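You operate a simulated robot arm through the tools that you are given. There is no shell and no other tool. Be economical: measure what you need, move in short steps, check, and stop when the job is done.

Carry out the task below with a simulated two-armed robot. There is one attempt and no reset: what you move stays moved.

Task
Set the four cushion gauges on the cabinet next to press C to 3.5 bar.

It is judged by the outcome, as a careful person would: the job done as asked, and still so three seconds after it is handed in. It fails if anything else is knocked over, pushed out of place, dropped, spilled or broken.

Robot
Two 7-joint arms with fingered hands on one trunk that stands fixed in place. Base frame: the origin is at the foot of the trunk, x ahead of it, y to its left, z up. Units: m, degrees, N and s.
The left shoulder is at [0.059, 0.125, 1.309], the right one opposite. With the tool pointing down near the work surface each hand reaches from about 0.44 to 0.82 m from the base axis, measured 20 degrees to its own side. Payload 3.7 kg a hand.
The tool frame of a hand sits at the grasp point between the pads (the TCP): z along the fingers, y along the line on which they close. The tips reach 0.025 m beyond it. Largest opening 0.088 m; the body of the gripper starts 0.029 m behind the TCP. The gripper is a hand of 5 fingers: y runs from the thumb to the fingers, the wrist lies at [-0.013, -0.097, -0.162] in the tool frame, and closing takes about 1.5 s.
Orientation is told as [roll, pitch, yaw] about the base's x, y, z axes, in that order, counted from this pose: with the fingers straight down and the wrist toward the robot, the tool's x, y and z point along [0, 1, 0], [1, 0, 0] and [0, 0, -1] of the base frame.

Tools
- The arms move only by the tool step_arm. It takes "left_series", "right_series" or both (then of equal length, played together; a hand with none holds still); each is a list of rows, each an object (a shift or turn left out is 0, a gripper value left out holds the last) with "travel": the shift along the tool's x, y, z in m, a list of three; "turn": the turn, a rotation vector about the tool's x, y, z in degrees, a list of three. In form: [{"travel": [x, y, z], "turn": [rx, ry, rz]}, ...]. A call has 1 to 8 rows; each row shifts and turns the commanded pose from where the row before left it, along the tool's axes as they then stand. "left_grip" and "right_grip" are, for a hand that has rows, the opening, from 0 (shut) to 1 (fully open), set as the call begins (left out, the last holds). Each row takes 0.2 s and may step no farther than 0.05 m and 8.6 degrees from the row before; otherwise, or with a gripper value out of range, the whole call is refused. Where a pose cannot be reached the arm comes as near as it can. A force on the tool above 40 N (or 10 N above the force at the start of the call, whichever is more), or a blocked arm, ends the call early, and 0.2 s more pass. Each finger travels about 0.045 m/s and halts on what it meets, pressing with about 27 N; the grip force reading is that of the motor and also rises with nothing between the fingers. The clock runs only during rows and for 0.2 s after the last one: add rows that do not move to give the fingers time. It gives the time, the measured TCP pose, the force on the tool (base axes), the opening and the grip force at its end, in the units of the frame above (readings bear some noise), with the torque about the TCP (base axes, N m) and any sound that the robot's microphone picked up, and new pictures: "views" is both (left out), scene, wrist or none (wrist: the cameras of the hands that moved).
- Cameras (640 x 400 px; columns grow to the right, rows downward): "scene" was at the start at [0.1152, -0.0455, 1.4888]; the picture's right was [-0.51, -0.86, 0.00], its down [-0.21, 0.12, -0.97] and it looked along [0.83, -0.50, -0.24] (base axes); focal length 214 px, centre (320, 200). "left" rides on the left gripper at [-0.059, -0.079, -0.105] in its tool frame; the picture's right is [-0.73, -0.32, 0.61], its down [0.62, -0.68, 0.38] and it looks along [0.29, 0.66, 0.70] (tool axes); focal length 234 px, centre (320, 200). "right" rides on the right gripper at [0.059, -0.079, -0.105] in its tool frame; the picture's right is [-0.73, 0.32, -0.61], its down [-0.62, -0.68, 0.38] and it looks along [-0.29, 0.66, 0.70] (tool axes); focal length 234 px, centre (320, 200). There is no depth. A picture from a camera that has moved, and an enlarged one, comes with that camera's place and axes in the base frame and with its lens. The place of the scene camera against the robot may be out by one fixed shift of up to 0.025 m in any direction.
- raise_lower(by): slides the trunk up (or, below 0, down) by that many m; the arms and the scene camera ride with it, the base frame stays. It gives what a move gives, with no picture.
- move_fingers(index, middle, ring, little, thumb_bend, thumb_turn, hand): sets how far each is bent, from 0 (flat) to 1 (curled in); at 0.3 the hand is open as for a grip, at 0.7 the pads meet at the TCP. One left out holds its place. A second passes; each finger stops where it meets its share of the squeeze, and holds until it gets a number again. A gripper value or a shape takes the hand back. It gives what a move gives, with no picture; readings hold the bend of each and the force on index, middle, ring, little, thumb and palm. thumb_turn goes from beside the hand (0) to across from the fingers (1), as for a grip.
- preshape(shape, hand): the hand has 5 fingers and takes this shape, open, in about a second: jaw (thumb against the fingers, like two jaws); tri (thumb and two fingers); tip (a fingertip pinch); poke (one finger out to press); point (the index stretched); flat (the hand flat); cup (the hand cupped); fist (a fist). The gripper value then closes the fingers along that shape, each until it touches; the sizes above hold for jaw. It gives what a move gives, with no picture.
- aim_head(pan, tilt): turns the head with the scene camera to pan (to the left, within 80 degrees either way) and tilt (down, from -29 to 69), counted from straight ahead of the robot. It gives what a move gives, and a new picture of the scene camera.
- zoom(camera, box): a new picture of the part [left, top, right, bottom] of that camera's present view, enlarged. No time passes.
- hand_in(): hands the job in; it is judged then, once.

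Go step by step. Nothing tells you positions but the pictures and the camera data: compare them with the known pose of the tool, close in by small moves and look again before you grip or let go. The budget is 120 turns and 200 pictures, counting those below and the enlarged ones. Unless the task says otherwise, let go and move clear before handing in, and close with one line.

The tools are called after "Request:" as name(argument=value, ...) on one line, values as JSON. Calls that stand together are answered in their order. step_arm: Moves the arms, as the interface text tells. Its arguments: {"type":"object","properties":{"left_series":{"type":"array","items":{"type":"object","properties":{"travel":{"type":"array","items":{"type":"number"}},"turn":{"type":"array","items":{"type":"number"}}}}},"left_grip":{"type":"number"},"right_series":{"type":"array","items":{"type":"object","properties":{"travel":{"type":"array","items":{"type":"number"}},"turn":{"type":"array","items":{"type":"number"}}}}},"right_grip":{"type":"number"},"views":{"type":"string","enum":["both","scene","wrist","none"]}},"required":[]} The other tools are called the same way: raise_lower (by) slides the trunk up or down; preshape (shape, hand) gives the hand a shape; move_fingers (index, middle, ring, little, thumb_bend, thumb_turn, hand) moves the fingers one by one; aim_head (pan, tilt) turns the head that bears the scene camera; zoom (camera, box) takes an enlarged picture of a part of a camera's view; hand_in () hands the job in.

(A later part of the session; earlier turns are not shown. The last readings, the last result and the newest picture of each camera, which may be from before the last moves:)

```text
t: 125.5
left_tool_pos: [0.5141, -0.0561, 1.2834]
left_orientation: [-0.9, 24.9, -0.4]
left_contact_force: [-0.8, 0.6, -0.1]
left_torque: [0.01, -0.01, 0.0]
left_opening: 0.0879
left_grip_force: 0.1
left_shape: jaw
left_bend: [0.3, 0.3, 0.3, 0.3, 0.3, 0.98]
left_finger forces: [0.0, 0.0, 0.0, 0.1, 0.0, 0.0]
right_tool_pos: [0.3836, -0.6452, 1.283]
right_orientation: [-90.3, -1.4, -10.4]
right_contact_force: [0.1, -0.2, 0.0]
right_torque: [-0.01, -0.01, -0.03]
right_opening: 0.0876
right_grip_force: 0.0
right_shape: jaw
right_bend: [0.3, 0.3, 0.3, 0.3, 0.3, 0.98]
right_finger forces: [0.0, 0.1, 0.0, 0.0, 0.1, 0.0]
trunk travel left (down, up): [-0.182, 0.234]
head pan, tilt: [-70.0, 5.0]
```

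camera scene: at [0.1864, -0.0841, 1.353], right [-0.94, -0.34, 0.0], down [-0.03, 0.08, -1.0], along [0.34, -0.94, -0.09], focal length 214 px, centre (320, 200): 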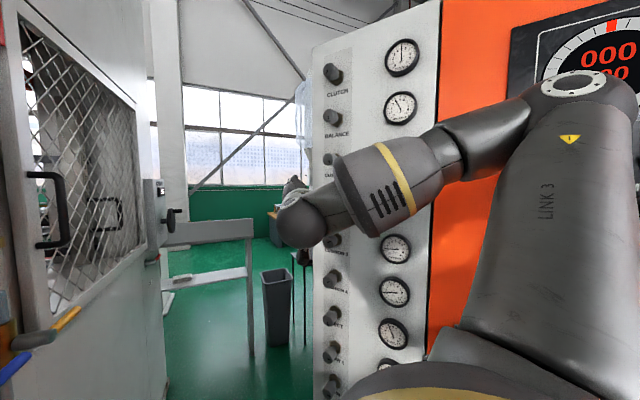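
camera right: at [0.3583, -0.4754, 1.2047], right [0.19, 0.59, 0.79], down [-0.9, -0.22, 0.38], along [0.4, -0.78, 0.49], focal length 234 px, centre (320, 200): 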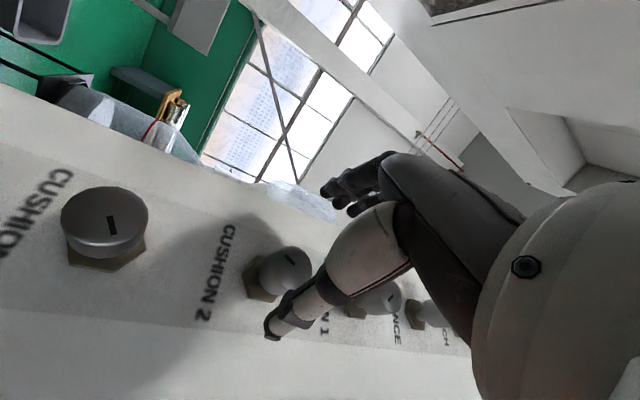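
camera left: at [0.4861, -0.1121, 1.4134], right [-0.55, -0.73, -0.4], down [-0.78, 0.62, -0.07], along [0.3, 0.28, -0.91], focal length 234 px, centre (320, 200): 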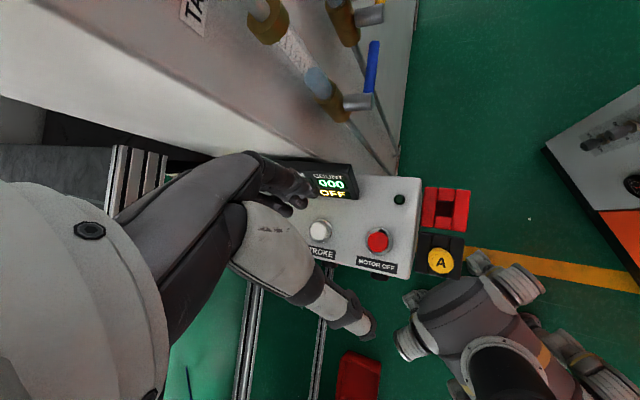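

On target. Closing, then turning counter-clockwise 24°.

Request:
step_arm(right_series=[{}, {}, {}, {}, {}, {}], right_grip=0, views="none")

Request:
step_arm(right_series=[{"turn": [0, 0, -8], "travel": [0, -0.0012, 0]}, {"turn": [0, 0, -8], "travel": [0, -0.0012, 0]}, {"turn": [0, 0, -8], "travel": [0, -0.0012, 0]}, {}], views="both")

Request:
zoom(camera="scene", box=[340, 150, 460, 225])

```text
t: 126.9
left_tool_pos: [0.5129, -0.0565, 1.2838]
left_orientation: [-0.8, 24.9, -0.4]
left_contact_force: [-0.7, -0.6, -0.2]
left_torque: [0.0, -0.03, 0.03]
left_opening: 0.088
left_grip_force: 0.1
left_shape: jaw
left_bend: [0.3, 0.3, 0.3, 0.3, 0.3, 0.98]
left_finger forces: [0.0, 0.0, 0.0, 0.0, 0.1, 0.0]
right_tool_pos: [0.3826, -0.6468, 1.2813]
right_orientation: [-90.2, -1.4, -10.4]
right_contact_force: [-1.2, -4.9, -3.0]
right_torque: [0.06, 0.02, 0.08]
right_opening: 0.016
right_grip_force: 27.1
right_shape: jaw
right_bend: [0.7, 0.63, 0.65, 0.7, 0.75, 1.0]
right_finger forces: [12.2, 6.0, 4.8, 0.0, 19.5, 0.0]
trunk travel left (down, up): [-0.182, 0.234]
head pan, tilt: [-70.0, 5.0]
```

```text
t: 127.9
left_tool_pos: [0.512, -0.0554, 1.2852]
left_orientation: [-1.0, 24.8, -0.4]
left_contact_force: [-0.7, 0.1, 0.0]
left_torque: [-0.02, -0.02, 0.01]
left_opening: 0.0877
left_grip_force: 0.0
left_shape: jaw
left_bend: [0.3, 0.3, 0.3, 0.3, 0.3, 0.98]
left_finger forces: [0.1, 0.0, 0.0, 0.0, 0.0, 0.1]
right_tool_pos: [0.3991, -0.6516, 1.2426]
right_orientation: [-90.4, 22.3, -10.6]
right_contact_force: [-0.4, -0.9, -0.1]
right_torque: [0.03, -0.01, 0.03]
right_opening: 0.011
right_grip_force: 27.6
right_shape: jaw
right_bend: [0.7, 0.73, 0.7, 0.7, 0.82, 1.0]
right_finger forces: [0.0, 0.0, 0.0, 0.0, 0.0, 0.0]
right hand out of reach, approached as far as the arm can: row 2, 3
trunk travel left (down, up): [-0.182, 0.234]
head pan, tilt: [-70.0, 5.0]
camera scene: at [0.1845, -0.0836, 1.3536], right [-0.94, -0.34, 0.0], down [-0.03, 0.08, -1.0], along [0.34, -0.94, -0.09], focal length 214 px, centre (320, 200)
camera right: at [0.3228, -0.5306, 1.2185], right [0.68, 0.5, 0.55], down [-0.46, -0.3, 0.84], along [0.58, -0.81, 0.02], focal length 234 px, centre (320, 200)
```

scene: 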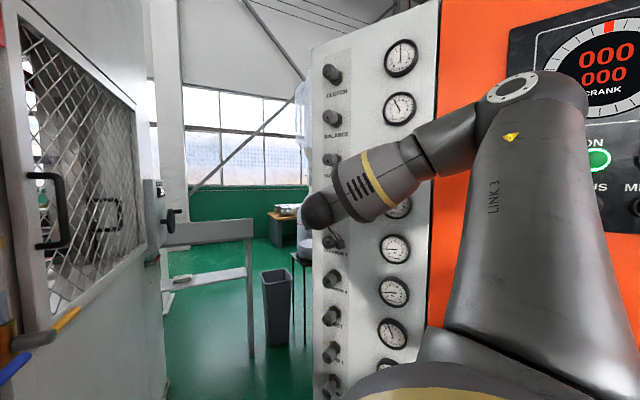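
right: 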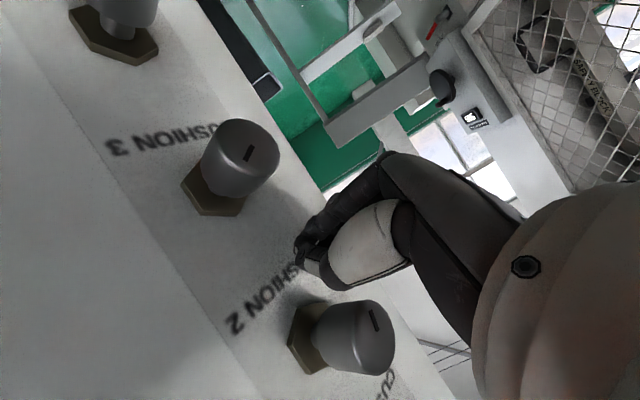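

```text
5.33 times, centred on (400, 188) of scene
camera zoom: at [0.1845, -0.0836, 1.3536], right [-0.94, -0.34, 0.0], down [-0.03, 0.08, -1.0], along [0.34, -0.94, -0.09], focal length 1144 px, centre (-107, 267)
```

zoom: 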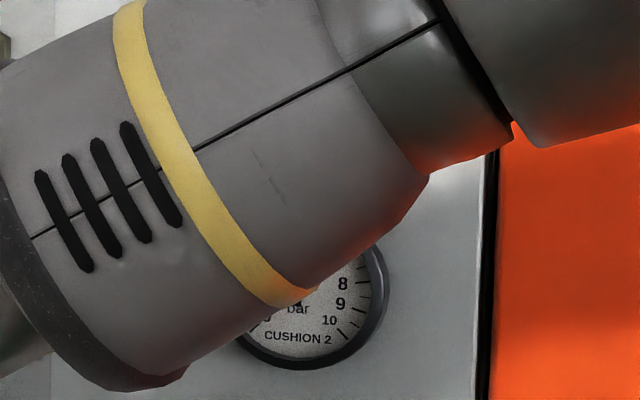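

The hand slipped off downward at the edge of reach; nothing was moved. I'll retract, lift the left hand for safety, and lower the trunk ~0.07 where the stroke should be wider.

Request:
step_arm(right_series=[{"travel": [0, 0, -0.04]}, {"travel": [0, 0, -0.04]}, {"travel": [0, 0, -0.04]}, {}], left_series=[{"travel": [0, -0.0166, -0.0364]}, {"travel": [0, -0.0166, -0.0364]}, {"travel": [0, -0.0166, -0.0364]}, {}], views="none")

Request:
step_arm(right_series=[{"turn": [0, 0, 8.5]}, {"turn": [0, 0, 8.5]}, {"turn": [0, 0, 8.5]}, {"turn": [0, 0, 8.5]}, {}, {}], right_grip=1, views="none")

Request:
raise_lower(by=-0.07)

```text
t: 128.9
left_tool_pos: [0.5149, -0.0532, 1.4037]
left_orientation: [-0.9, 24.9, -0.4]
left_contact_force: [-0.1, -0.1, -0.3]
left_torque: [-0.02, 0.03, 0.05]
left_opening: 0.0875
left_grip_force: 0.0
left_shape: jaw
left_bend: [0.3, 0.3, 0.3, 0.3, 0.3, 0.98]
left_finger forces: [0.1, 0.1, 0.0, 0.0, 0.0, 0.1]
right_tool_pos: [0.4222, -0.5331, 1.2414]
right_orientation: [-90.3, 22.7, -10.5]
right_contact_force: [0.4, -0.7, -0.1]
right_torque: [-0.03, -0.03, -0.01]
right_opening: 0.0108
right_grip_force: 26.4
right_shape: jaw
right_bend: [0.7, 0.73, 0.7, 0.7, 0.82, 1.0]
right_finger forces: [0.0, 0.1, 0.0, 0.0, 0.0, 0.1]
trunk travel left (down, up): [-0.182, 0.234]
head pan, tilt: [-70.0, 5.0]
```

```text
t: 130.3
left_tool_pos: [0.5135, -0.0535, 1.4033]
left_orientation: [-0.9, 24.9, -0.4]
left_contact_force: [0.2, 0.8, 0.5]
left_torque: [-0.01, 0.01, 0.03]
left_opening: 0.0875
left_grip_force: 0.0
left_shape: jaw
left_bend: [0.3, 0.3, 0.3, 0.3, 0.3, 0.98]
left_finger forces: [0.1, 0.0, 0.0, 0.0, 0.0, 0.0]
right_tool_pos: [0.4215, -0.5329, 1.2406]
right_orientation: [-90.3, -11.5, -10.3]
right_contact_force: [1.3, -1.0, -0.6]
right_torque: [0.03, -0.02, 0.0]
right_opening: 0.0877
right_grip_force: 0.0
right_shape: jaw
right_bend: [0.3, 0.3, 0.3, 0.3, 0.3, 0.98]
right_finger forces: [0.1, 0.0, 0.0, 0.1, 0.0, 0.0]
trunk travel left (down, up): [-0.182, 0.234]
head pan, tilt: [-70.0, 5.0]
```

```text
t: 131.4
left_tool_pos: [0.5566, -0.0537, 1.2987]
left_orientation: [-1.1, 30.4, -0.4]
left_contact_force: [-0.6, -0.2, 0.1]
left_torque: [-0.05, -0.04, 0.01]
left_opening: 0.088
left_grip_force: 0.2
left_shape: jaw
left_bend: [0.3, 0.3, 0.3, 0.3, 0.3, 0.98]
left_finger forces: [0.1, 0.0, 0.0, 0.0, 0.0, 0.0]
right_tool_pos: [0.4733, -0.5348, 1.1252]
right_orientation: [-92.0, -1.8, -10.1]
right_contact_force: [-0.5, -0.1, 0.2]
right_torque: [0.01, 0.0, 0.03]
right_opening: 0.0878
right_grip_force: 0.1
right_shape: jaw
right_bend: [0.3, 0.3, 0.3, 0.3, 0.3, 0.98]
right_finger forces: [0.1, 0.1, 0.0, 0.0, 0.0, 0.0]
trunk travel left (down, up): [-0.112, 0.304]
head pan, tilt: [-70.0, 5.0]
```

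Both hands are free. Moving the right hand up to Cushion 2's pre-grasp and rolling to ~27°.

Request:
step_arm(right_series=[{"travel": [-0.04, -0.018, 0]}, {"travel": [-0.04, -0.018, 0]}, {"travel": [-0.04, -0.018, 0]}, {"travel": [-0.04, -0.018, 0]}, {"turn": [0, 0, 8.5]}, {"turn": [0, 0, 8.5]}, {"turn": [0, 0, 8.5]}, {}], views="both")

```text
t: 133.2
left_tool_pos: [0.5608, -0.0537, 1.2973]
left_orientation: [-0.9, 30.7, -0.5]
left_contact_force: [0.2, -0.2, 0.3]
left_torque: [0.01, -0.02, 0.01]
left_opening: 0.0879
left_grip_force: 0.0
left_shape: jaw
left_bend: [0.3, 0.3, 0.3, 0.3, 0.3, 0.98]
left_finger forces: [0.0, 0.0, 0.0, 0.0, 0.1, 0.1]
right_tool_pos: [0.4119, -0.5215, 1.2815]
right_orientation: [-92.4, -27.3, -9.2]
right_contact_force: [0.5, -0.2, -0.4]
right_torque: [-0.01, 0.01, 0.02]
right_opening: 0.0879
right_grip_force: 0.0
right_shape: jaw
right_bend: [0.3, 0.3, 0.3, 0.3, 0.3, 0.98]
right_finger forces: [0.1, 0.0, 0.0, 0.0, 0.0, 0.0]
right hand out of reach, approached as far as the arm can: row 1, 4, 7
trunk travel left (down, up): [-0.112, 0.304]
head pan, tilt: [-70.0, 5.0]
camera scene: at [0.2621, -0.0836, 1.2721], right [-0.94, -0.34, 0.0], down [-0.03, 0.08, -1.0], along [0.34, -0.94, -0.09], focal length 214 px, centre (320, 200)
camera right: at [0.3868, -0.4122, 1.1896], right [0.07, 0.63, 0.77], down [-0.94, -0.21, 0.26], along [0.32, -0.75, 0.58], focal length 234 px, centre (320, 200)
```

scene: 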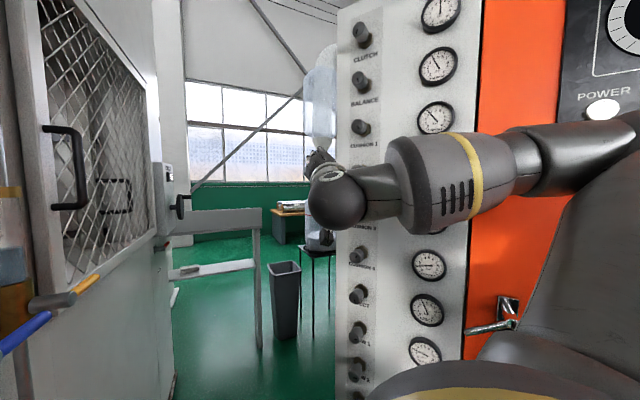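
right: 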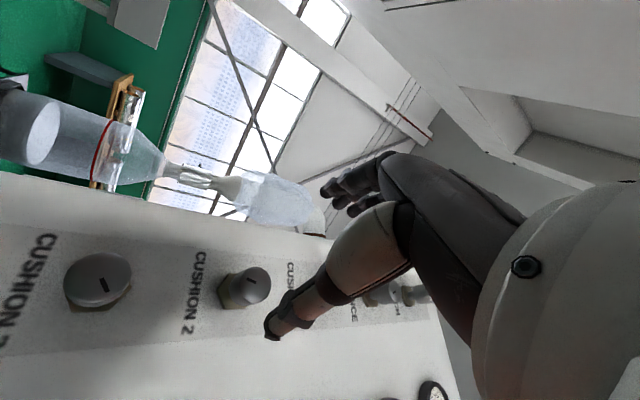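

Aligned; correcting a 2° tilt and moving in on knob 2.

Request:
step_arm(right_series=[{"travel": [-0.005, 0, 0.036], "turn": [0.95, 1.87, 0]}, {"travel": [0, 0, 0.04]}, {"travel": [0, 0, 0.03]}, {"travel": [0, 0, 0.02]}, {}], views="none")

```text
t: 134.4
left_tool_pos: [0.561, -0.0548, 1.2963]
left_orientation: [-0.9, 30.7, -0.4]
left_contact_force: [-0.8, -1.1, -0.4]
left_torque: [0.05, -0.02, -0.02]
left_opening: 0.0879
left_grip_force: 0.1
left_shape: jaw
left_bend: [0.3, 0.3, 0.3, 0.3, 0.3, 0.98]
left_finger forces: [0.0, 0.0, 0.0, 0.1, 0.0, 0.0]
right_tool_pos: [0.3906, -0.6323, 1.2889]
right_orientation: [-89.9, -27.2, -10.3]
right_contact_force: [0.3, -0.4, -0.2]
right_torque: [0.02, 0.03, 0.02]
right_opening: 0.0878
right_grip_force: 0.0
right_shape: jaw
right_bend: [0.3, 0.3, 0.3, 0.3, 0.3, 0.98]
right_finger forces: [0.0, 0.0, 0.1, 0.0, 0.0, 0.0]
right hand out of reach, approached as far as the arm can: row 4
trunk travel left (down, up): [-0.112, 0.304]
head pan, tilt: [-70.0, 5.0]
```

Upper reach limit ~25° here. I'll drop to 21°, go to depth, and test the lower roll range with the hand open around the knob.

Request:
step_arm(right_series=[{"turn": [0, 0, -6]}, {"travel": [0.003, 0, 0.013]}, {}], views="none")

Request:
step_arm(right_series=[{"turn": [0, 0, -7], "travel": [0, -0.0012, 0]}, {"turn": [0, 0, -7], "travel": [0, -0.0012, 0]}, {"turn": [0, 0, -7], "travel": [0, -0.0012, 0]}, {}], views="none")

```text
t: 135.2
left_tool_pos: [0.5603, -0.0539, 1.2969]
left_orientation: [-0.9, 30.7, -0.4]
left_contact_force: [-0.6, 0.3, -0.3]
left_torque: [0.03, 0.03, -0.02]
left_opening: 0.088
left_grip_force: 0.0
left_shape: jaw
left_bend: [0.3, 0.3, 0.3, 0.3, 0.3, 0.98]
left_finger forces: [0.1, 0.0, 0.0, 0.0, 0.0, 0.0]
right_tool_pos: [0.3898, -0.6425, 1.2868]
right_orientation: [-90.0, -21.2, -10.4]
right_contact_force: [0.0, -0.2, 0.6]
right_torque: [0.02, -0.02, 0.02]
right_opening: 0.0877
right_grip_force: 0.1
right_shape: jaw
right_bend: [0.3, 0.3, 0.3, 0.3, 0.3, 0.98]
right_finger forces: [0.1, 0.1, 0.0, 0.0, 0.0, 0.0]
trunk travel left (down, up): [-0.112, 0.304]
head pan, tilt: [-70.0, 5.0]
```

```text
t: 136.2
left_tool_pos: [0.5602, -0.0531, 1.2968]
left_orientation: [-0.9, 30.6, -0.4]
left_contact_force: [-0.7, -0.1, 0.0]
left_torque: [0.0, 0.02, 0.02]
left_opening: 0.0881
left_grip_force: 0.1
left_shape: jaw
left_bend: [0.3, 0.3, 0.3, 0.3, 0.3, 0.98]
left_finger forces: [0.1, 0.0, 0.1, 0.1, 0.1, 0.0]
right_tool_pos: [0.4064, -0.6479, 1.2665]
right_orientation: [-90.1, -0.4, -10.3]
right_contact_force: [0.3, -0.4, 0.8]
right_torque: [0.01, 0.01, 0.03]
right_opening: 0.0878
right_grip_force: 0.0
right_shape: jaw
right_bend: [0.3, 0.3, 0.3, 0.3, 0.3, 0.98]
right_finger forces: [0.0, 0.1, 0.0, 0.0, 0.0, 0.1]
right hand out of reach, approached as far as the arm can: row 3
trunk travel left (down, up): [-0.112, 0.304]
head pan, tilt: [-70.0, 5.0]
```

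Usable range here is about 6–24°, so I'll ratchet in ~17° strokes. Returning to 21° and centring.

Request:
step_arm(right_series=[{"turn": [0, 0, 7], "travel": [0, 0.0012, 0]}, {"turn": [0, 0, 7], "travel": [0, 0.0012, 0]}, {"turn": [0, 0, 7], "travel": [0, 0.0012, 0]}, {}], views="wrist")

```text
t: 137.2
left_tool_pos: [0.5619, -0.0527, 1.2964]
left_orientation: [-1.0, 30.7, -0.4]
left_contact_force: [0.5, 0.0, -0.2]
left_torque: [-0.01, -0.02, 0.01]
left_opening: 0.0882
left_grip_force: 0.0
left_shape: jaw
left_bend: [0.3, 0.3, 0.3, 0.3, 0.3, 0.98]
left_finger forces: [0.1, 0.0, 0.0, 0.1, 0.0, 0.0]
right_tool_pos: [0.4126, -0.6482, 1.2674]
right_orientation: [-90.0, -21.3, -10.3]
right_contact_force: [0.7, 1.0, -0.2]
right_torque: [0.0, -0.01, 0.0]
right_opening: 0.0876
right_grip_force: 0.0
right_shape: jaw
right_bend: [0.3, 0.3, 0.3, 0.3, 0.3, 0.98]
right_finger forces: [0.1, 0.0, 0.0, 0.1, 0.0, 0.0]
trunk travel left (down, up): [-0.112, 0.304]
head pan, tilt: [-70.0, 5.0]
camera right: at [0.3781, -0.5352, 1.1851], right [0.15, 0.59, 0.79], down [-0.92, -0.22, 0.33], along [0.38, -0.78, 0.51], focal length 234 px, centre (320, 200)
```

right: 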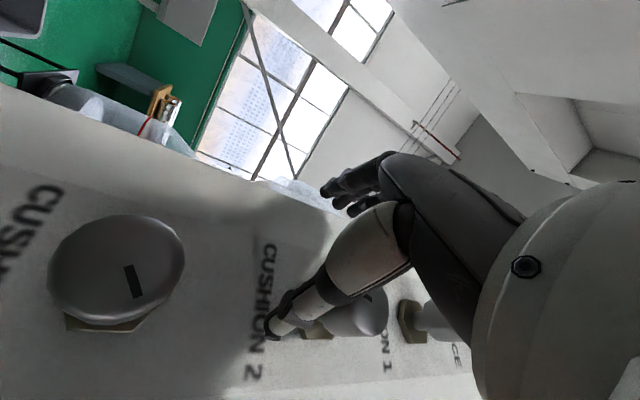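

Re-centring sideways onto the knob, then the first counter-clockwise stroke of 14°.

Request:
step_arm(right_series=[{"travel": [0, -0.017, -0.002]}, {"travel": [-0.013, 0, 0]}, {"travel": [-0.013, 0, 0.003]}, {}], views="wrist")

Request:
step_arm(right_series=[{}, {}, {}, {}, {}, {}], right_grip=0, views="none")

Request:
step_arm(right_series=[{"turn": [0, 0, -7], "travel": [0, -0.001, 0]}, {"turn": [0, 0, -7], "travel": [0, -0.001, 0]}, {}], views="both")

```text
t: 138.2
left_tool_pos: [0.5615, -0.0534, 1.2978]
left_orientation: [-0.9, 30.6, -0.3]
left_contact_force: [0.2, 0.7, 0.0]
left_torque: [-0.01, 0.02, -0.01]
left_opening: 0.0882
left_grip_force: 0.2
left_shape: jaw
left_bend: [0.3, 0.3, 0.3, 0.3, 0.3, 0.98]
left_finger forces: [0.1, 0.0, 0.0, 0.1, 0.0, 0.0]
right_tool_pos: [0.3882, -0.6471, 1.2832]
right_orientation: [-90.0, -21.3, -10.4]
right_contact_force: [0.1, 0.4, 0.7]
right_torque: [0.05, -0.02, -0.01]
right_opening: 0.0875
right_grip_force: 0.0
right_shape: jaw
right_bend: [0.3, 0.3, 0.3, 0.3, 0.3, 0.98]
right_finger forces: [0.1, 0.1, 0.0, 0.0, 0.0, 0.1]
trunk travel left (down, up): [-0.112, 0.304]
head pan, tilt: [-70.0, 5.0]
camera right: at [0.3545, -0.5338, 1.2022], right [0.15, 0.59, 0.79], down [-0.92, -0.22, 0.34], along [0.38, -0.78, 0.51], focal length 234 px, centre (320, 200)
```

right: 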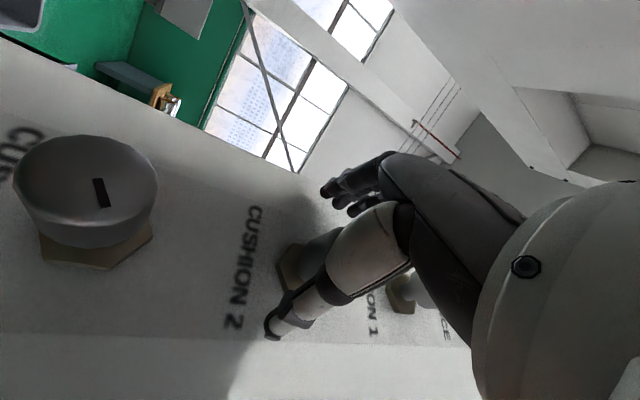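

```text
t: 139.6
left_tool_pos: [0.5611, -0.0561, 1.2955]
left_orientation: [-0.8, 30.6, -0.4]
left_contact_force: [0.2, 0.3, -0.1]
left_torque: [0.0, 0.0, 0.02]
left_opening: 0.0878
left_grip_force: 0.0
left_shape: jaw
left_bend: [0.3, 0.3, 0.3, 0.3, 0.3, 0.98]
left_finger forces: [0.0, 0.0, 0.1, 0.1, 0.0, 0.0]
right_tool_pos: [0.3898, -0.6484, 1.2833]
right_orientation: [-89.9, -21.0, -10.3]
right_contact_force: [2.2, -5.0, -2.6]
right_torque: [0.09, -0.04, 0.05]
right_opening: 0.008
right_grip_force: 27.1
right_shape: jaw
right_bend: [0.7, 0.69, 0.65, 0.7, 0.8, 0.99]
right_finger forces: [0.5, 6.9, 3.8, 0.1, 2.2, 0.1]
trunk travel left (down, up): [-0.112, 0.304]
head pan, tilt: [-70.0, 5.0]
```

```text
t: 140.4
left_tool_pos: [0.5619, -0.0547, 1.2957]
left_orientation: [-0.8, 30.8, -0.3]
left_contact_force: [0.0, -0.4, -0.6]
left_torque: [0.03, 0.01, 0.01]
left_opening: 0.0878
left_grip_force: 0.1
left_shape: jaw
left_bend: [0.3, 0.3, 0.3, 0.3, 0.3, 0.98]
left_finger forces: [0.1, 0.0, 0.0, 0.1, 0.0, 0.0]
right_tool_pos: [0.3874, -0.648, 1.2816]
right_orientation: [-89.6, -7.0, -10.2]
right_contact_force: [3.3, -6.1, -8.4]
right_torque: [0.1, -0.07, 0.09]
right_opening: 0.0073
right_grip_force: 27.0
right_shape: jaw
right_bend: [0.7, 0.7, 0.68, 0.7, 0.8, 0.97]
right_finger forces: [0.7, 6.9, 4.0, 0.0, 5.5, 0.1]
trunk travel left (down, up): [-0.112, 0.304]
head pan, tilt: [-70.0, 5.0]
camera scene: at [0.2636, -0.086, 1.2714], right [-0.94, -0.34, 0.0], down [-0.03, 0.08, -1.0], along [0.34, -0.94, -0.09], focal length 214 px, centre (320, 200)
camera right: at [0.335, -0.5315, 1.2145], right [0.34, 0.55, 0.76], down [-0.81, -0.25, 0.53], along [0.48, -0.8, 0.36], focal length 234 px, centre (320, 200)
```

scene: 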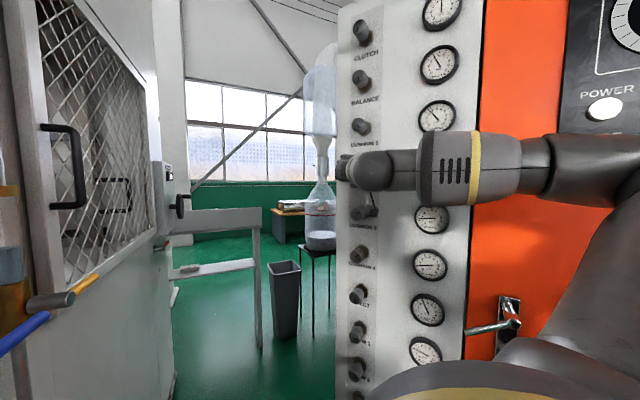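
right: 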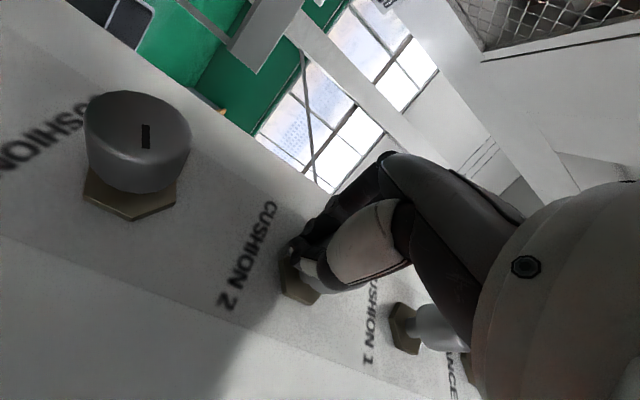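

The grip was off-centre (index missed). I'll open, roll back, shift the hand −8 mm along x, and re-close.

Request:
step_arm(right_series=[{}, {}, {}, {}, {}, {"turn": [0, 0, 7], "travel": [-0.004, 0.001, 0.002]}, {"turn": [0, 0, 7], "travel": [-0.004, 0.001, 0]}, {}], right_grip=1, views="none")

Request:
step_arm(right_series=[{}, {}, {}, {}, {}, {}], right_grip=0, views="none")

Request:
zoom(camera="right", box=[240, 160, 400, 260])

```text
t: 142.2
left_tool_pos: [0.5617, -0.0536, 1.2978]
left_orientation: [-0.9, 30.6, -0.4]
left_contact_force: [-0.5, 0.0, 0.4]
left_torque: [0.02, 0.02, 0.01]
left_opening: 0.088
left_grip_force: 0.1
left_shape: jaw
left_bend: [0.3, 0.3, 0.3, 0.3, 0.3, 0.98]
left_finger forces: [0.1, 0.0, 0.1, 0.0, 0.1, 0.0]
right_tool_pos: [0.3854, -0.6481, 1.2938]
right_orientation: [-89.9, -21.2, -10.4]
right_contact_force: [-0.1, 0.5, 0.2]
right_torque: [-0.02, 0.0, -0.03]
right_opening: 0.0877
right_grip_force: 0.0
right_shape: jaw
right_bend: [0.3, 0.3, 0.3, 0.3, 0.3, 0.98]
right_finger forces: [0.1, 0.1, 0.1, 0.1, 0.1, 0.1]
trunk travel left (down, up): [-0.112, 0.304]
head pan, tilt: [-70.0, 5.0]
```

```text
t: 143.6
left_tool_pos: [0.5606, -0.0548, 1.2974]
left_orientation: [-1.0, 30.7, -0.4]
left_contact_force: [0.2, -0.2, 0.1]
left_torque: [-0.02, 0.01, -0.01]
left_opening: 0.0876
left_grip_force: 0.0
left_shape: jaw
left_bend: [0.3, 0.3, 0.3, 0.3, 0.3, 0.98]
left_finger forces: [0.1, 0.0, 0.1, 0.0, 0.0, 0.1]
right_tool_pos: [0.3836, -0.6501, 1.2917]
right_orientation: [-89.8, -21.2, -10.5]
right_contact_force: [-5.0, -5.4, -2.8]
right_torque: [0.06, -0.05, 0.01]
right_opening: 0.0208
right_grip_force: 27.2
right_shape: jaw
right_bend: [0.71, 0.7, 0.7, 0.7, 0.73, 1.0]
right_finger forces: [12.3, 6.2, 0.1, 0.0, 22.7, 0.0]
trunk travel left (down, up): [-0.112, 0.304]
head pan, tilt: [-70.0, 5.0]
```

```text
4.00 times, centred on (320, 210) of right
camera zoom: at [0.3507, -0.5365, 1.2098], right [0.15, 0.59, 0.8], down [-0.92, -0.22, 0.33], along [0.37, -0.78, 0.51], focal length 937 px, centre (320, 160)
```

zoom: 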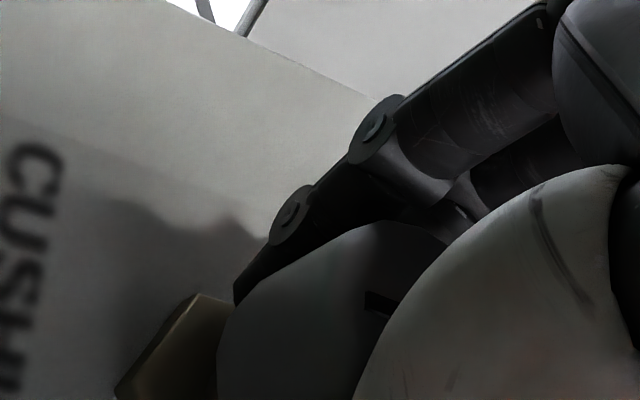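

Better grip. Turning −14° and checking the mark.

Request:
step_arm(right_series=[{"turn": [0, 0, -7], "travel": [0, -0.0005, 0]}, {"turn": [0, 0, -7], "travel": [0, -0.0005, 0]}, {}], views="none")

Request:
zoom(camera="right", box=[240, 160, 400, 260])

Request:
zoom(camera="scene", box=[320, 100, 480, 200])

```text
t: 144.4
left_tool_pos: [0.5609, -0.0556, 1.2984]
left_orientation: [-0.8, 30.8, -0.4]
left_contact_force: [-0.2, 0.2, -1.3]
left_torque: [-0.01, 0.02, -0.01]
left_opening: 0.0882
left_grip_force: 0.0
left_shape: jaw
left_bend: [0.3, 0.3, 0.3, 0.3, 0.3, 0.98]
left_finger forces: [0.1, 0.0, 0.0, 0.0, 0.1, 0.1]
right_tool_pos: [0.383, -0.6497, 1.2903]
right_orientation: [-89.7, -7.3, -10.3]
right_contact_force: [-3.8, -8.5, -4.1]
right_torque: [0.02, -0.05, -0.03]
right_opening: 0.0206
right_grip_force: 27.1
right_shape: jaw
right_bend: [0.71, 0.7, 0.7, 0.7, 0.73, 0.99]
right_finger forces: [13.8, 6.9, 0.0, 0.0, 23.2, 0.0]
trunk travel left (down, up): [-0.112, 0.304]
head pan, tilt: [-70.0, 5.0]
```

```text
4.00 times, centred on (320, 210) of right
camera zoom: at [0.3317, -0.533, 1.2239], right [0.33, 0.55, 0.76], down [-0.81, -0.24, 0.53], along [0.48, -0.8, 0.37], focal length 937 px, centre (320, 160)
```

zoom: 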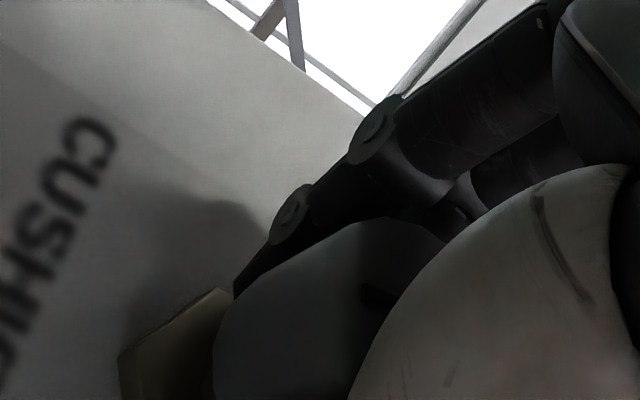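

```text
4.00 times, centred on (400, 150) of scene
camera zoom: at [0.2619, -0.0859, 1.2719], right [-0.94, -0.34, 0.0], down [-0.03, 0.08, -1.0], along [0.34, -0.94, -0.09], focal length 858 px, centre (0, 400)
```

zoom: 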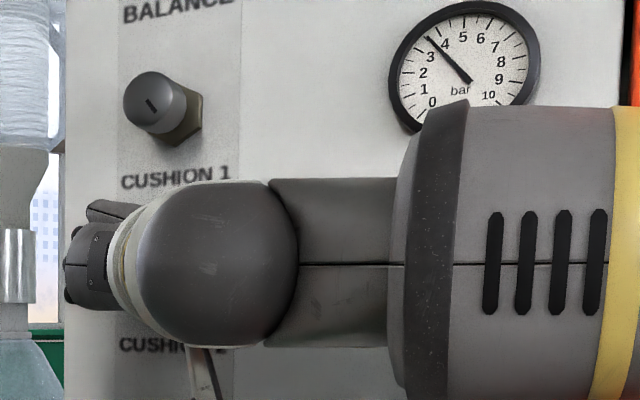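

The knob turned with the hand. Second stroke now.

Request:
step_arm(right_series=[{}, {}, {}, {}, {}, {"turn": [0, 0, 7], "travel": [0, 0.0005, 0]}, {"turn": [0, 0, 7], "travel": [0, 0.0005, 0]}, {}], right_grip=1, views="none")

Request:
step_arm(right_series=[{}, {}, {}, {}, {}, {}], right_grip=0, views="none")

Request:
step_arm(right_series=[{"turn": [0, 0, -7], "travel": [0, -0.0005, 0]}, {"turn": [0, 0, -7], "travel": [0, -0.0005, 0]}, {}], views="none")

Request:
step_arm(right_series=[{}, {}, {}, {}, {}, {"turn": [0, 0, 7], "travel": [0, 0.0005, 0]}, {"turn": [0, 0, 7], "travel": [0, 0.0005, 0]}, {}], right_grip=1, views="none")

Request:
step_arm(right_series=[{"travel": [0, 0, -0.04]}, {"travel": [0, 0, -0.04]}, {"travel": [0, 0, -0.04]}, {"travel": [-0.045, 0, 0]}, {"travel": [-0.045, 0, 0]}, {"travel": [-0.045, 0, 0]}, {}], views="scene")

```text
t: 146.2
left_tool_pos: [0.5598, -0.0537, 1.2982]
left_orientation: [-0.9, 30.7, -0.4]
left_contact_force: [0.1, 0.2, 0.0]
left_torque: [0.01, -0.01, -0.02]
left_opening: 0.0879
left_grip_force: 0.1
left_shape: jaw
left_bend: [0.3, 0.3, 0.3, 0.3, 0.3, 0.98]
left_finger forces: [0.0, 0.0, 0.1, 0.0, 0.0, 0.0]
right_tool_pos: [0.3856, -0.6479, 1.2933]
right_orientation: [-89.9, -21.4, -10.4]
right_contact_force: [0.5, 0.6, 0.5]
right_torque: [-0.03, 0.01, 0.02]
right_opening: 0.0877
right_grip_force: 0.1
right_shape: jaw
right_bend: [0.3, 0.3, 0.3, 0.3, 0.3, 0.98]
right_finger forces: [0.0, 0.0, 0.0, 0.1, 0.0, 0.0]
trunk travel left (down, up): [-0.112, 0.304]
head pan, tilt: [-70.0, 5.0]
```

```text
t: 147.6
left_tool_pos: [0.5599, -0.055, 1.2959]
left_orientation: [-0.8, 30.7, -0.4]
left_contact_force: [-0.5, 0.6, -0.1]
left_torque: [0.01, 0.02, -0.02]
left_opening: 0.0878
left_grip_force: 0.2
left_shape: jaw
left_bend: [0.3, 0.3, 0.3, 0.3, 0.3, 0.98]
left_finger forces: [0.0, 0.1, 0.0, 0.0, 0.0, 0.0]
right_tool_pos: [0.3853, -0.6492, 1.2913]
right_orientation: [-89.7, -21.1, -10.5]
right_contact_force: [-4.0, -6.9, -2.6]
right_torque: [0.08, 0.01, 0.0]
right_opening: 0.0212
right_grip_force: 27.2
right_shape: jaw
right_bend: [0.71, 0.69, 0.7, 0.7, 0.73, 1.0]
right_finger forces: [11.8, 5.9, 2.2, 0.0, 23.6, 0.1]
trunk travel left (down, up): [-0.112, 0.304]
head pan, tilt: [-70.0, 5.0]
```

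```text
t: 148.4
left_tool_pos: [0.5605, -0.0563, 1.2961]
left_orientation: [-0.8, 30.7, -0.2]
left_contact_force: [0.7, -0.7, 0.4]
left_torque: [-0.02, 0.02, -0.02]
left_opening: 0.0878
left_grip_force: 0.0
left_shape: jaw
left_bend: [0.3, 0.3, 0.3, 0.3, 0.3, 0.98]
left_finger forces: [0.0, 0.0, 0.1, 0.1, 0.0, 0.1]
right_tool_pos: [0.3835, -0.6487, 1.2916]
right_orientation: [-89.8, -7.1, -10.4]
right_contact_force: [-7.2, -8.8, -6.7]
right_torque: [0.1, -0.11, 0.01]
right_opening: 0.021
right_grip_force: 26.8
right_shape: jaw
right_bend: [0.71, 0.69, 0.7, 0.7, 0.73, 0.98]
right_finger forces: [13.8, 6.6, 1.2, 0.0, 24.7, 0.1]
trunk travel left (down, up): [-0.112, 0.304]
head pan, tilt: [-70.0, 5.0]
```

```text
t: 150.2
left_tool_pos: [0.5611, -0.054, 1.296]
left_orientation: [-0.9, 30.8, -0.4]
left_contact_force: [-0.5, -0.2, -1.0]
left_torque: [-0.02, 0.01, -0.01]
left_opening: 0.0879
left_grip_force: 0.1
left_shape: jaw
left_bend: [0.3, 0.3, 0.3, 0.3, 0.3, 0.98]
left_finger forces: [0.1, 0.0, 0.0, 0.0, 0.0, 0.1]
right_tool_pos: [0.3848, -0.6467, 1.2928]
right_orientation: [-89.8, -21.3, -10.3]
right_contact_force: [-0.8, 0.7, 0.4]
right_torque: [-0.01, 0.01, -0.01]
right_opening: 0.0877
right_grip_force: 0.0
right_shape: jaw
right_bend: [0.3, 0.3, 0.3, 0.3, 0.3, 0.98]
right_finger forces: [0.1, 0.0, 0.0, 0.0, 0.0, 0.1]
trunk travel left (down, up): [-0.112, 0.304]
head pan, tilt: [-70.0, 5.0]
```

```text
t: 151.8
left_tool_pos: [0.5601, -0.0535, 1.2966]
left_orientation: [-0.9, 30.8, -0.3]
left_contact_force: [-0.2, 0.3, 0.2]
left_torque: [0.01, 0.0, 0.02]
left_opening: 0.0876
left_grip_force: 0.1
left_shape: jaw
left_bend: [0.3, 0.3, 0.3, 0.3, 0.3, 0.98]
left_finger forces: [0.1, 0.0, 0.1, 0.0, 0.0, 0.2]
right_tool_pos: [0.3758, -0.522, 1.3968]
right_orientation: [-89.8, -21.4, -10.2]
right_contact_force: [-0.3, 0.2, 0.3]
right_torque: [0.0, 0.02, 0.03]
right_opening: 0.0878
right_grip_force: 0.1
right_shape: jaw
right_bend: [0.3, 0.3, 0.3, 0.3, 0.3, 0.98]
right_finger forces: [0.0, 0.1, 0.0, 0.0, 0.1, 0.0]
right hand out of reach, approached as far as the arm can: row 6
trunk travel left (down, up): [-0.112, 0.304]
head pan, tilt: [-70.0, 5.0]
camera scene: at [0.2623, -0.084, 1.2719], right [-0.94, -0.34, 0.0], down [-0.03, 0.08, -1.0], along [0.34, -0.94, -0.09], focal length 214 px, centre (320, 200)
```

scene: 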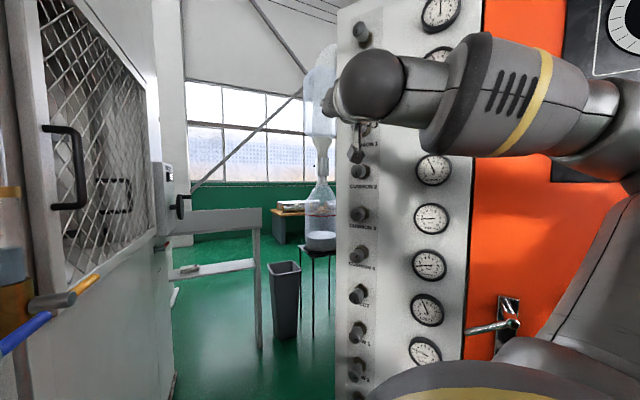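

Request:
zoom(camera="scene", box=[393, 146, 473, 196])

```text
8.00 times, centred on (433, 171) of scene
camera zoom: at [0.2623, -0.084, 1.2719], right [-0.94, -0.34, 0.0], down [-0.03, 0.08, -1.0], along [0.34, -0.94, -0.09], focal length 1716 px, centre (-584, 432)
```

zoom: 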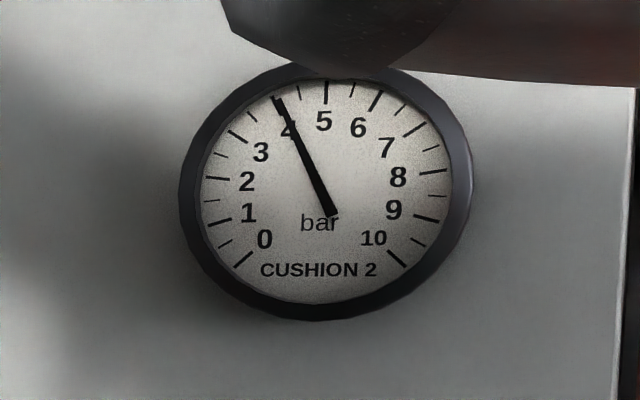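

Gauge 2 reads ≈4.04, so −14.5° more. Returning to knob 2 for one more stroke.

Request:
step_arm(right_series=[{"travel": [0.036, -0.0033, 0]}, {"travel": [0.036, -0.0033, 0]}, {"travel": [0.036, -0.0033, 0]}, {}], views="none")

```text
t: 152.8
left_tool_pos: [0.5601, -0.053, 1.2963]
left_orientation: [-0.9, 30.7, -0.5]
left_contact_force: [-0.3, -0.2, 0.5]
left_torque: [0.06, 0.01, -0.02]
left_opening: 0.0881
left_grip_force: 0.1
left_shape: jaw
left_bend: [0.3, 0.3, 0.3, 0.3, 0.3, 0.98]
left_finger forces: [0.1, 0.0, 0.0, 0.1, 0.0, 0.1]
right_tool_pos: [0.4085, -0.5264, 1.2921]
right_orientation: [-89.9, -21.1, -10.4]
right_contact_force: [0.5, 0.9, -0.3]
right_torque: [0.02, 0.0, 0.0]
right_opening: 0.0878
right_grip_force: 0.0
right_shape: jaw
right_bend: [0.3, 0.3, 0.3, 0.3, 0.3, 0.98]
right_finger forces: [0.1, 0.0, 0.0, 0.0, 0.1, 0.1]
trunk travel left (down, up): [-0.112, 0.304]
head pan, tilt: [-70.0, 5.0]
```

Moving in, closing, turning −14.5°, releasing and retracting to view.

Request:
step_arm(right_series=[{"travel": [0, -0.003, 0.04]}, {"travel": [0, 0, 0.04]}, {"travel": [0, 0, 0.041]}, {}], views="none")

Request:
step_arm(right_series=[{}, {}, {}, {}, {}, {}], right_grip=0, views="none")

Request:
step_arm(right_series=[{"turn": [0, 0, -7.5], "travel": [0, -0.0005, 0]}, {"turn": [0, 0, -7], "travel": [0, -0.0005, 0]}, {}], views="none")

Request:
step_arm(right_series=[{}, {}, {}, {}, {}, {"turn": [0, 0, 7], "travel": [0, 0.0005, 0]}, {"turn": [0, 0, 7.5], "travel": [0, 0.0005, 0]}, {}], right_grip=1, views="none")

Request:
step_arm(right_series=[{"travel": [0, 0, -0.04]}, {"travel": [0, 0, -0.04]}, {"travel": [0, 0, -0.04]}, {"travel": [-0.036, 0.0033, 0]}, {"travel": [-0.036, 0.0033, 0]}, {"travel": [-0.036, 0.0033, 0]}, {}], views="none")

Request:
zoom(camera="scene", box=[393, 146, 473, 196])

```text
t: 153.8
left_tool_pos: [0.5614, -0.0533, 1.2969]
left_orientation: [-0.9, 30.8, -0.4]
left_contact_force: [0.4, 0.0, 0.6]
left_torque: [0.0, -0.01, -0.03]
left_opening: 0.0879
left_grip_force: 0.0
left_shape: jaw
left_bend: [0.3, 0.3, 0.3, 0.3, 0.3, 0.98]
left_finger forces: [0.0, 0.0, 0.1, 0.0, 0.0, 0.0]
right_tool_pos: [0.3834, -0.6474, 1.2945]
right_orientation: [-89.9, -21.2, -10.3]
right_contact_force: [0.5, 0.1, 1.0]
right_torque: [-0.04, -0.01, -0.01]
right_opening: 0.0879
right_grip_force: 0.1
right_shape: jaw
right_bend: [0.3, 0.3, 0.3, 0.3, 0.3, 0.98]
right_finger forces: [0.0, 0.1, 0.1, 0.0, 0.0, 0.1]
trunk travel left (down, up): [-0.112, 0.304]
head pan, tilt: [-70.0, 5.0]
```

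```text
t: 155.2
left_tool_pos: [0.5599, -0.0541, 1.2964]
left_orientation: [-1.0, 30.5, -0.3]
left_contact_force: [-0.1, -0.1, -0.2]
left_torque: [-0.03, -0.01, 0.02]
left_opening: 0.0877
left_grip_force: 0.0
left_shape: jaw
left_bend: [0.3, 0.3, 0.3, 0.3, 0.3, 0.98]
left_finger forces: [0.0, 0.0, 0.0, 0.0, 0.0, 0.1]
right_tool_pos: [0.3822, -0.6495, 1.2936]
right_orientation: [-89.8, -21.2, -10.5]
right_contact_force: [-5.3, -7.1, -2.7]
right_torque: [0.06, 0.0, 0.01]
right_opening: 0.0215
right_grip_force: 26.7
right_shape: jaw
right_bend: [0.72, 0.68, 0.7, 0.7, 0.73, 1.0]
right_finger forces: [12.5, 5.8, 0.0, 0.0, 24.3, 0.0]
trunk travel left (down, up): [-0.112, 0.304]
head pan, tilt: [-70.0, 5.0]
```

```text
t: 156.0
left_tool_pos: [0.559, -0.0553, 1.2981]
left_orientation: [-0.8, 30.6, -0.4]
left_contact_force: [0.5, 0.3, -0.8]
left_torque: [-0.01, -0.02, 0.02]
left_opening: 0.0879
left_grip_force: 0.1
left_shape: jaw
left_bend: [0.3, 0.3, 0.3, 0.3, 0.3, 0.98]
left_finger forces: [0.1, 0.0, 0.0, 0.0, 0.0, 0.0]
right_tool_pos: [0.3812, -0.6485, 1.2902]
right_orientation: [-90.0, -7.1, -10.5]
right_contact_force: [-10.0, -12.5, 3.8]
right_torque: [0.0, -0.04, -0.01]
right_opening: 0.0208
right_grip_force: 26.9
right_shape: jaw
right_bend: [0.72, 0.68, 0.7, 0.7, 0.73, 1.0]
right_finger forces: [12.6, 7.6, 0.0, 0.0, 27.2, 0.0]
right hand out of reach, approached as far as the arm can: row 2
trunk travel left (down, up): [-0.112, 0.304]
head pan, tilt: [-70.0, 5.0]
```

```text
t: 157.8
left_tool_pos: [0.5614, -0.0544, 1.2963]
left_orientation: [-0.9, 30.7, -0.3]
left_contact_force: [-0.5, -0.2, 0.1]
left_torque: [0.01, 0.0, -0.01]
left_opening: 0.0878
left_grip_force: 0.0
left_shape: jaw
left_bend: [0.3, 0.3, 0.3, 0.3, 0.3, 0.98]
left_finger forces: [0.0, 0.0, 0.0, 0.0, 0.0, 0.0]
right_tool_pos: [0.3844, -0.6461, 1.289]
right_orientation: [-90.0, -21.3, -10.3]
right_contact_force: [0.1, 0.4, 0.3]
right_torque: [0.0, 0.02, 0.0]
right_opening: 0.0875
right_grip_force: 0.0
right_shape: jaw
right_bend: [0.3, 0.3, 0.3, 0.3, 0.3, 0.98]
right_finger forces: [0.0, 0.0, 0.0, 0.1, 0.0, 0.1]
trunk travel left (down, up): [-0.112, 0.304]
head pan, tilt: [-70.0, 5.0]
```

```text
t: 159.4
left_tool_pos: [0.5601, -0.0534, 1.2962]
left_orientation: [-1.0, 30.6, -0.3]
left_contact_force: [0.7, -0.2, -0.4]
left_torque: [-0.02, -0.03, 0.01]
left_opening: 0.0878
left_grip_force: 0.1
left_shape: jaw
left_bend: [0.3, 0.3, 0.3, 0.3, 0.3, 0.98]
left_finger forces: [0.1, 0.0, 0.1, 0.0, 0.0, 0.1]
right_tool_pos: [0.3752, -0.5243, 1.3943]
right_orientation: [-89.9, -21.4, -10.3]
right_contact_force: [0.5, 0.5, -1.0]
right_torque: [0.04, 0.01, 0.04]
right_opening: 0.0877
right_grip_force: 0.0
right_shape: jaw
right_bend: [0.3, 0.3, 0.3, 0.3, 0.3, 0.98]
right_finger forces: [0.0, 0.1, 0.0, 0.1, 0.0, 0.0]
trunk travel left (down, up): [-0.112, 0.304]
head pan, tilt: [-70.0, 5.0]
```

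```text
8.00 times, centred on (433, 171) of scene
camera zoom: at [0.2628, -0.0841, 1.2717], right [-0.94, -0.34, 0.0], down [-0.03, 0.08, -1.0], along [0.34, -0.94, -0.09], focal length 1716 px, centre (-584, 432)
```

zoom: 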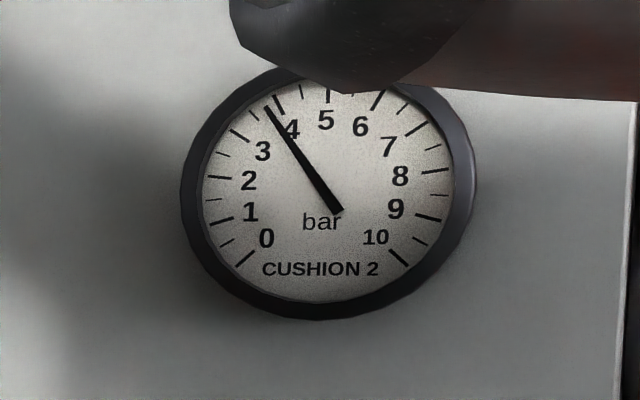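

Gauge 2 ≈3.7; one more −6°.

Request:
step_arm(right_series=[{"travel": [0.036, -0.0033, 0]}, {"travel": [0.036, -0.0033, 0]}, {"travel": [0.034, -0.0033, 0]}, {"travel": [0, -0.002, 0.04]}, {"travel": [0, 0, 0.04]}, {"travel": [0, 0, 0.041]}, {}], views="none")

Request:
step_arm(right_series=[{}, {}, {}, {}, {}, {}], right_grip=0, views="none")

Request:
step_arm(right_series=[{"turn": [0, 0, -3.2]}, {"turn": [0, 0, -3.2]}, {}, {}], views="none")

Request:
step_arm(right_series=[{}, {}, {}, {}, {}, {}], right_grip=1, views="none")

Request:
step_arm(right_series=[{"travel": [0, 0, -0.04]}, {"travel": [0, 0, -0.04]}, {"travel": [0, 0, -0.04]}, {"turn": [0, 0, 6.4]}, {"travel": [-0.036, 0.0033, 0]}, {"travel": [-0.036, 0.0033, 0]}, {"travel": [-0.036, 0.0033, 0]}, {}], views="none")

Request:
zoom(camera="scene", box=[393, 146, 473, 196])

```text
t: 161.0
left_tool_pos: [0.562, -0.0533, 1.2961]
left_orientation: [-0.9, 30.6, -0.4]
left_contact_force: [-0.4, 0.2, -0.2]
left_torque: [0.03, 0.0, 0.0]
left_opening: 0.0878
left_grip_force: 0.0
left_shape: jaw
left_bend: [0.3, 0.3, 0.3, 0.3, 0.3, 0.98]
left_finger forces: [0.1, 0.0, 0.1, 0.1, 0.0, 0.1]
right_tool_pos: [0.3849, -0.6462, 1.2921]
right_orientation: [-90.0, -21.1, -10.2]
right_contact_force: [-0.5, 0.4, -0.3]
right_torque: [0.03, 0.0, 0.01]
right_opening: 0.0879
right_grip_force: 0.0
right_shape: jaw
right_bend: [0.3, 0.3, 0.3, 0.3, 0.3, 0.98]
right_finger forces: [0.0, 0.0, 0.1, 0.0, 0.0, 0.0]
trunk travel left (down, up): [-0.112, 0.304]
head pan, tilt: [-70.0, 5.0]
```

```text
t: 162.4
left_tool_pos: [0.5618, -0.0547, 1.2962]
left_orientation: [-0.9, 30.7, -0.3]
left_contact_force: [-0.4, 0.2, 0.1]
left_torque: [-0.03, -0.03, -0.01]
left_opening: 0.0878
left_grip_force: 0.2
left_shape: jaw
left_bend: [0.3, 0.3, 0.3, 0.3, 0.3, 0.98]
left_finger forces: [0.0, 0.1, 0.0, 0.0, 0.1, 0.1]
right_tool_pos: [0.3842, -0.6484, 1.2917]
right_orientation: [-89.7, -21.2, -10.5]
right_contact_force: [-3.8, -5.5, -2.9]
right_torque: [0.05, -0.01, -0.01]
right_opening: 0.022
right_grip_force: 27.4
right_shape: jaw
right_bend: [0.71, 0.66, 0.7, 0.7, 0.73, 1.0]
right_finger forces: [12.0, 6.1, 2.6, 0.1, 22.7, 0.0]
trunk travel left (down, up): [-0.112, 0.304]
head pan, tilt: [-70.0, 5.0]
```

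```text
t: 163.4
left_tool_pos: [0.5614, -0.0552, 1.2955]
left_orientation: [-0.8, 30.7, -0.4]
left_contact_force: [-0.5, -0.8, 0.3]
left_torque: [0.02, 0.03, -0.03]
left_opening: 0.0877
left_grip_force: 0.1
left_shape: jaw
left_bend: [0.3, 0.3, 0.3, 0.3, 0.3, 0.98]
left_finger forces: [0.1, 0.0, 0.1, 0.0, 0.0, 0.0]
right_tool_pos: [0.383, -0.6474, 1.2897]
right_orientation: [-90.0, -14.9, -10.4]
right_contact_force: [0.1, -8.9, 0.5]
right_torque: [0.01, -0.02, 0.08]
right_opening: 0.0213
right_grip_force: 26.4
right_shape: jaw
right_bend: [0.71, 0.66, 0.7, 0.7, 0.73, 0.99]
right_finger forces: [13.6, 7.1, 2.7, 0.0, 21.9, 0.0]
trunk travel left (down, up): [-0.112, 0.304]
head pan, tilt: [-70.0, 5.0]
```

```text
t: 164.8
left_tool_pos: [0.5617, -0.0537, 1.2969]
left_orientation: [-0.9, 30.8, -0.4]
left_contact_force: [-0.6, 0.5, -0.3]
left_torque: [-0.03, 0.05, 0.0]
left_opening: 0.0876
left_grip_force: 0.0
left_shape: jaw
left_bend: [0.3, 0.3, 0.3, 0.3, 0.3, 0.98]
left_finger forces: [0.0, 0.0, 0.1, 0.0, 0.0, 0.0]
right_tool_pos: [0.3828, -0.6463, 1.2912]
right_orientation: [-89.8, -14.8, -10.3]
right_contact_force: [0.9, -0.2, 0.3]
right_torque: [0.0, 0.01, -0.01]
right_opening: 0.0876
right_grip_force: 0.0
right_shape: jaw
right_bend: [0.3, 0.3, 0.3, 0.3, 0.3, 0.98]
right_finger forces: [0.0, 0.1, 0.0, 0.0, 0.0, 0.0]
trunk travel left (down, up): [-0.112, 0.304]
head pan, tilt: [-70.0, 5.0]
```

```text
t: 166.6
left_tool_pos: [0.561, -0.0538, 1.2968]
left_orientation: [-1.0, 30.7, -0.3]
left_contact_force: [0.2, -0.2, -0.9]
left_torque: [0.01, -0.02, 0.02]
left_opening: 0.0877
left_grip_force: 0.0
left_shape: jaw
left_bend: [0.3, 0.3, 0.3, 0.3, 0.3, 0.98]
left_finger forces: [0.0, 0.0, 0.0, 0.0, 0.1, 0.0]
right_tool_pos: [0.3756, -0.5189, 1.3926]
right_orientation: [-89.9, -21.2, -10.3]
right_contact_force: [-1.0, -0.1, 0.3]
right_torque: [-0.01, -0.03, 0.04]
right_opening: 0.0878
right_grip_force: 0.0
right_shape: jaw
right_bend: [0.3, 0.3, 0.3, 0.3, 0.3, 0.98]
right_finger forces: [0.0, 0.1, 0.0, 0.0, 0.1, 0.0]
trunk travel left (down, up): [-0.112, 0.304]
head pan, tilt: [-70.0, 5.0]
```

```text
8.00 times, centred on (433, 171) of scene
camera zoom: at [0.2628, -0.0842, 1.2717], right [-0.94, -0.34, 0.0], down [-0.03, 0.08, -1.0], along [0.34, -0.94, -0.09], focal length 1716 px, centre (-584, 432)
```

zoom: 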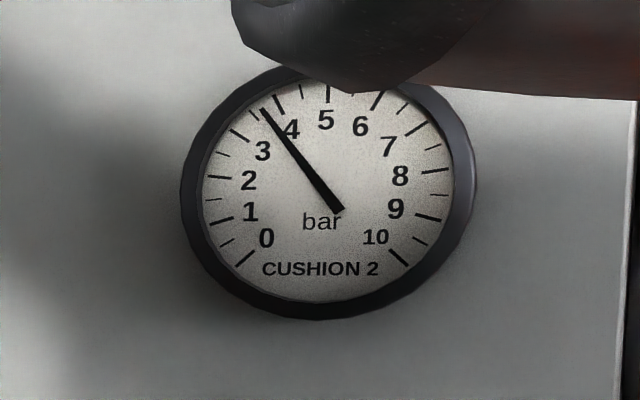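

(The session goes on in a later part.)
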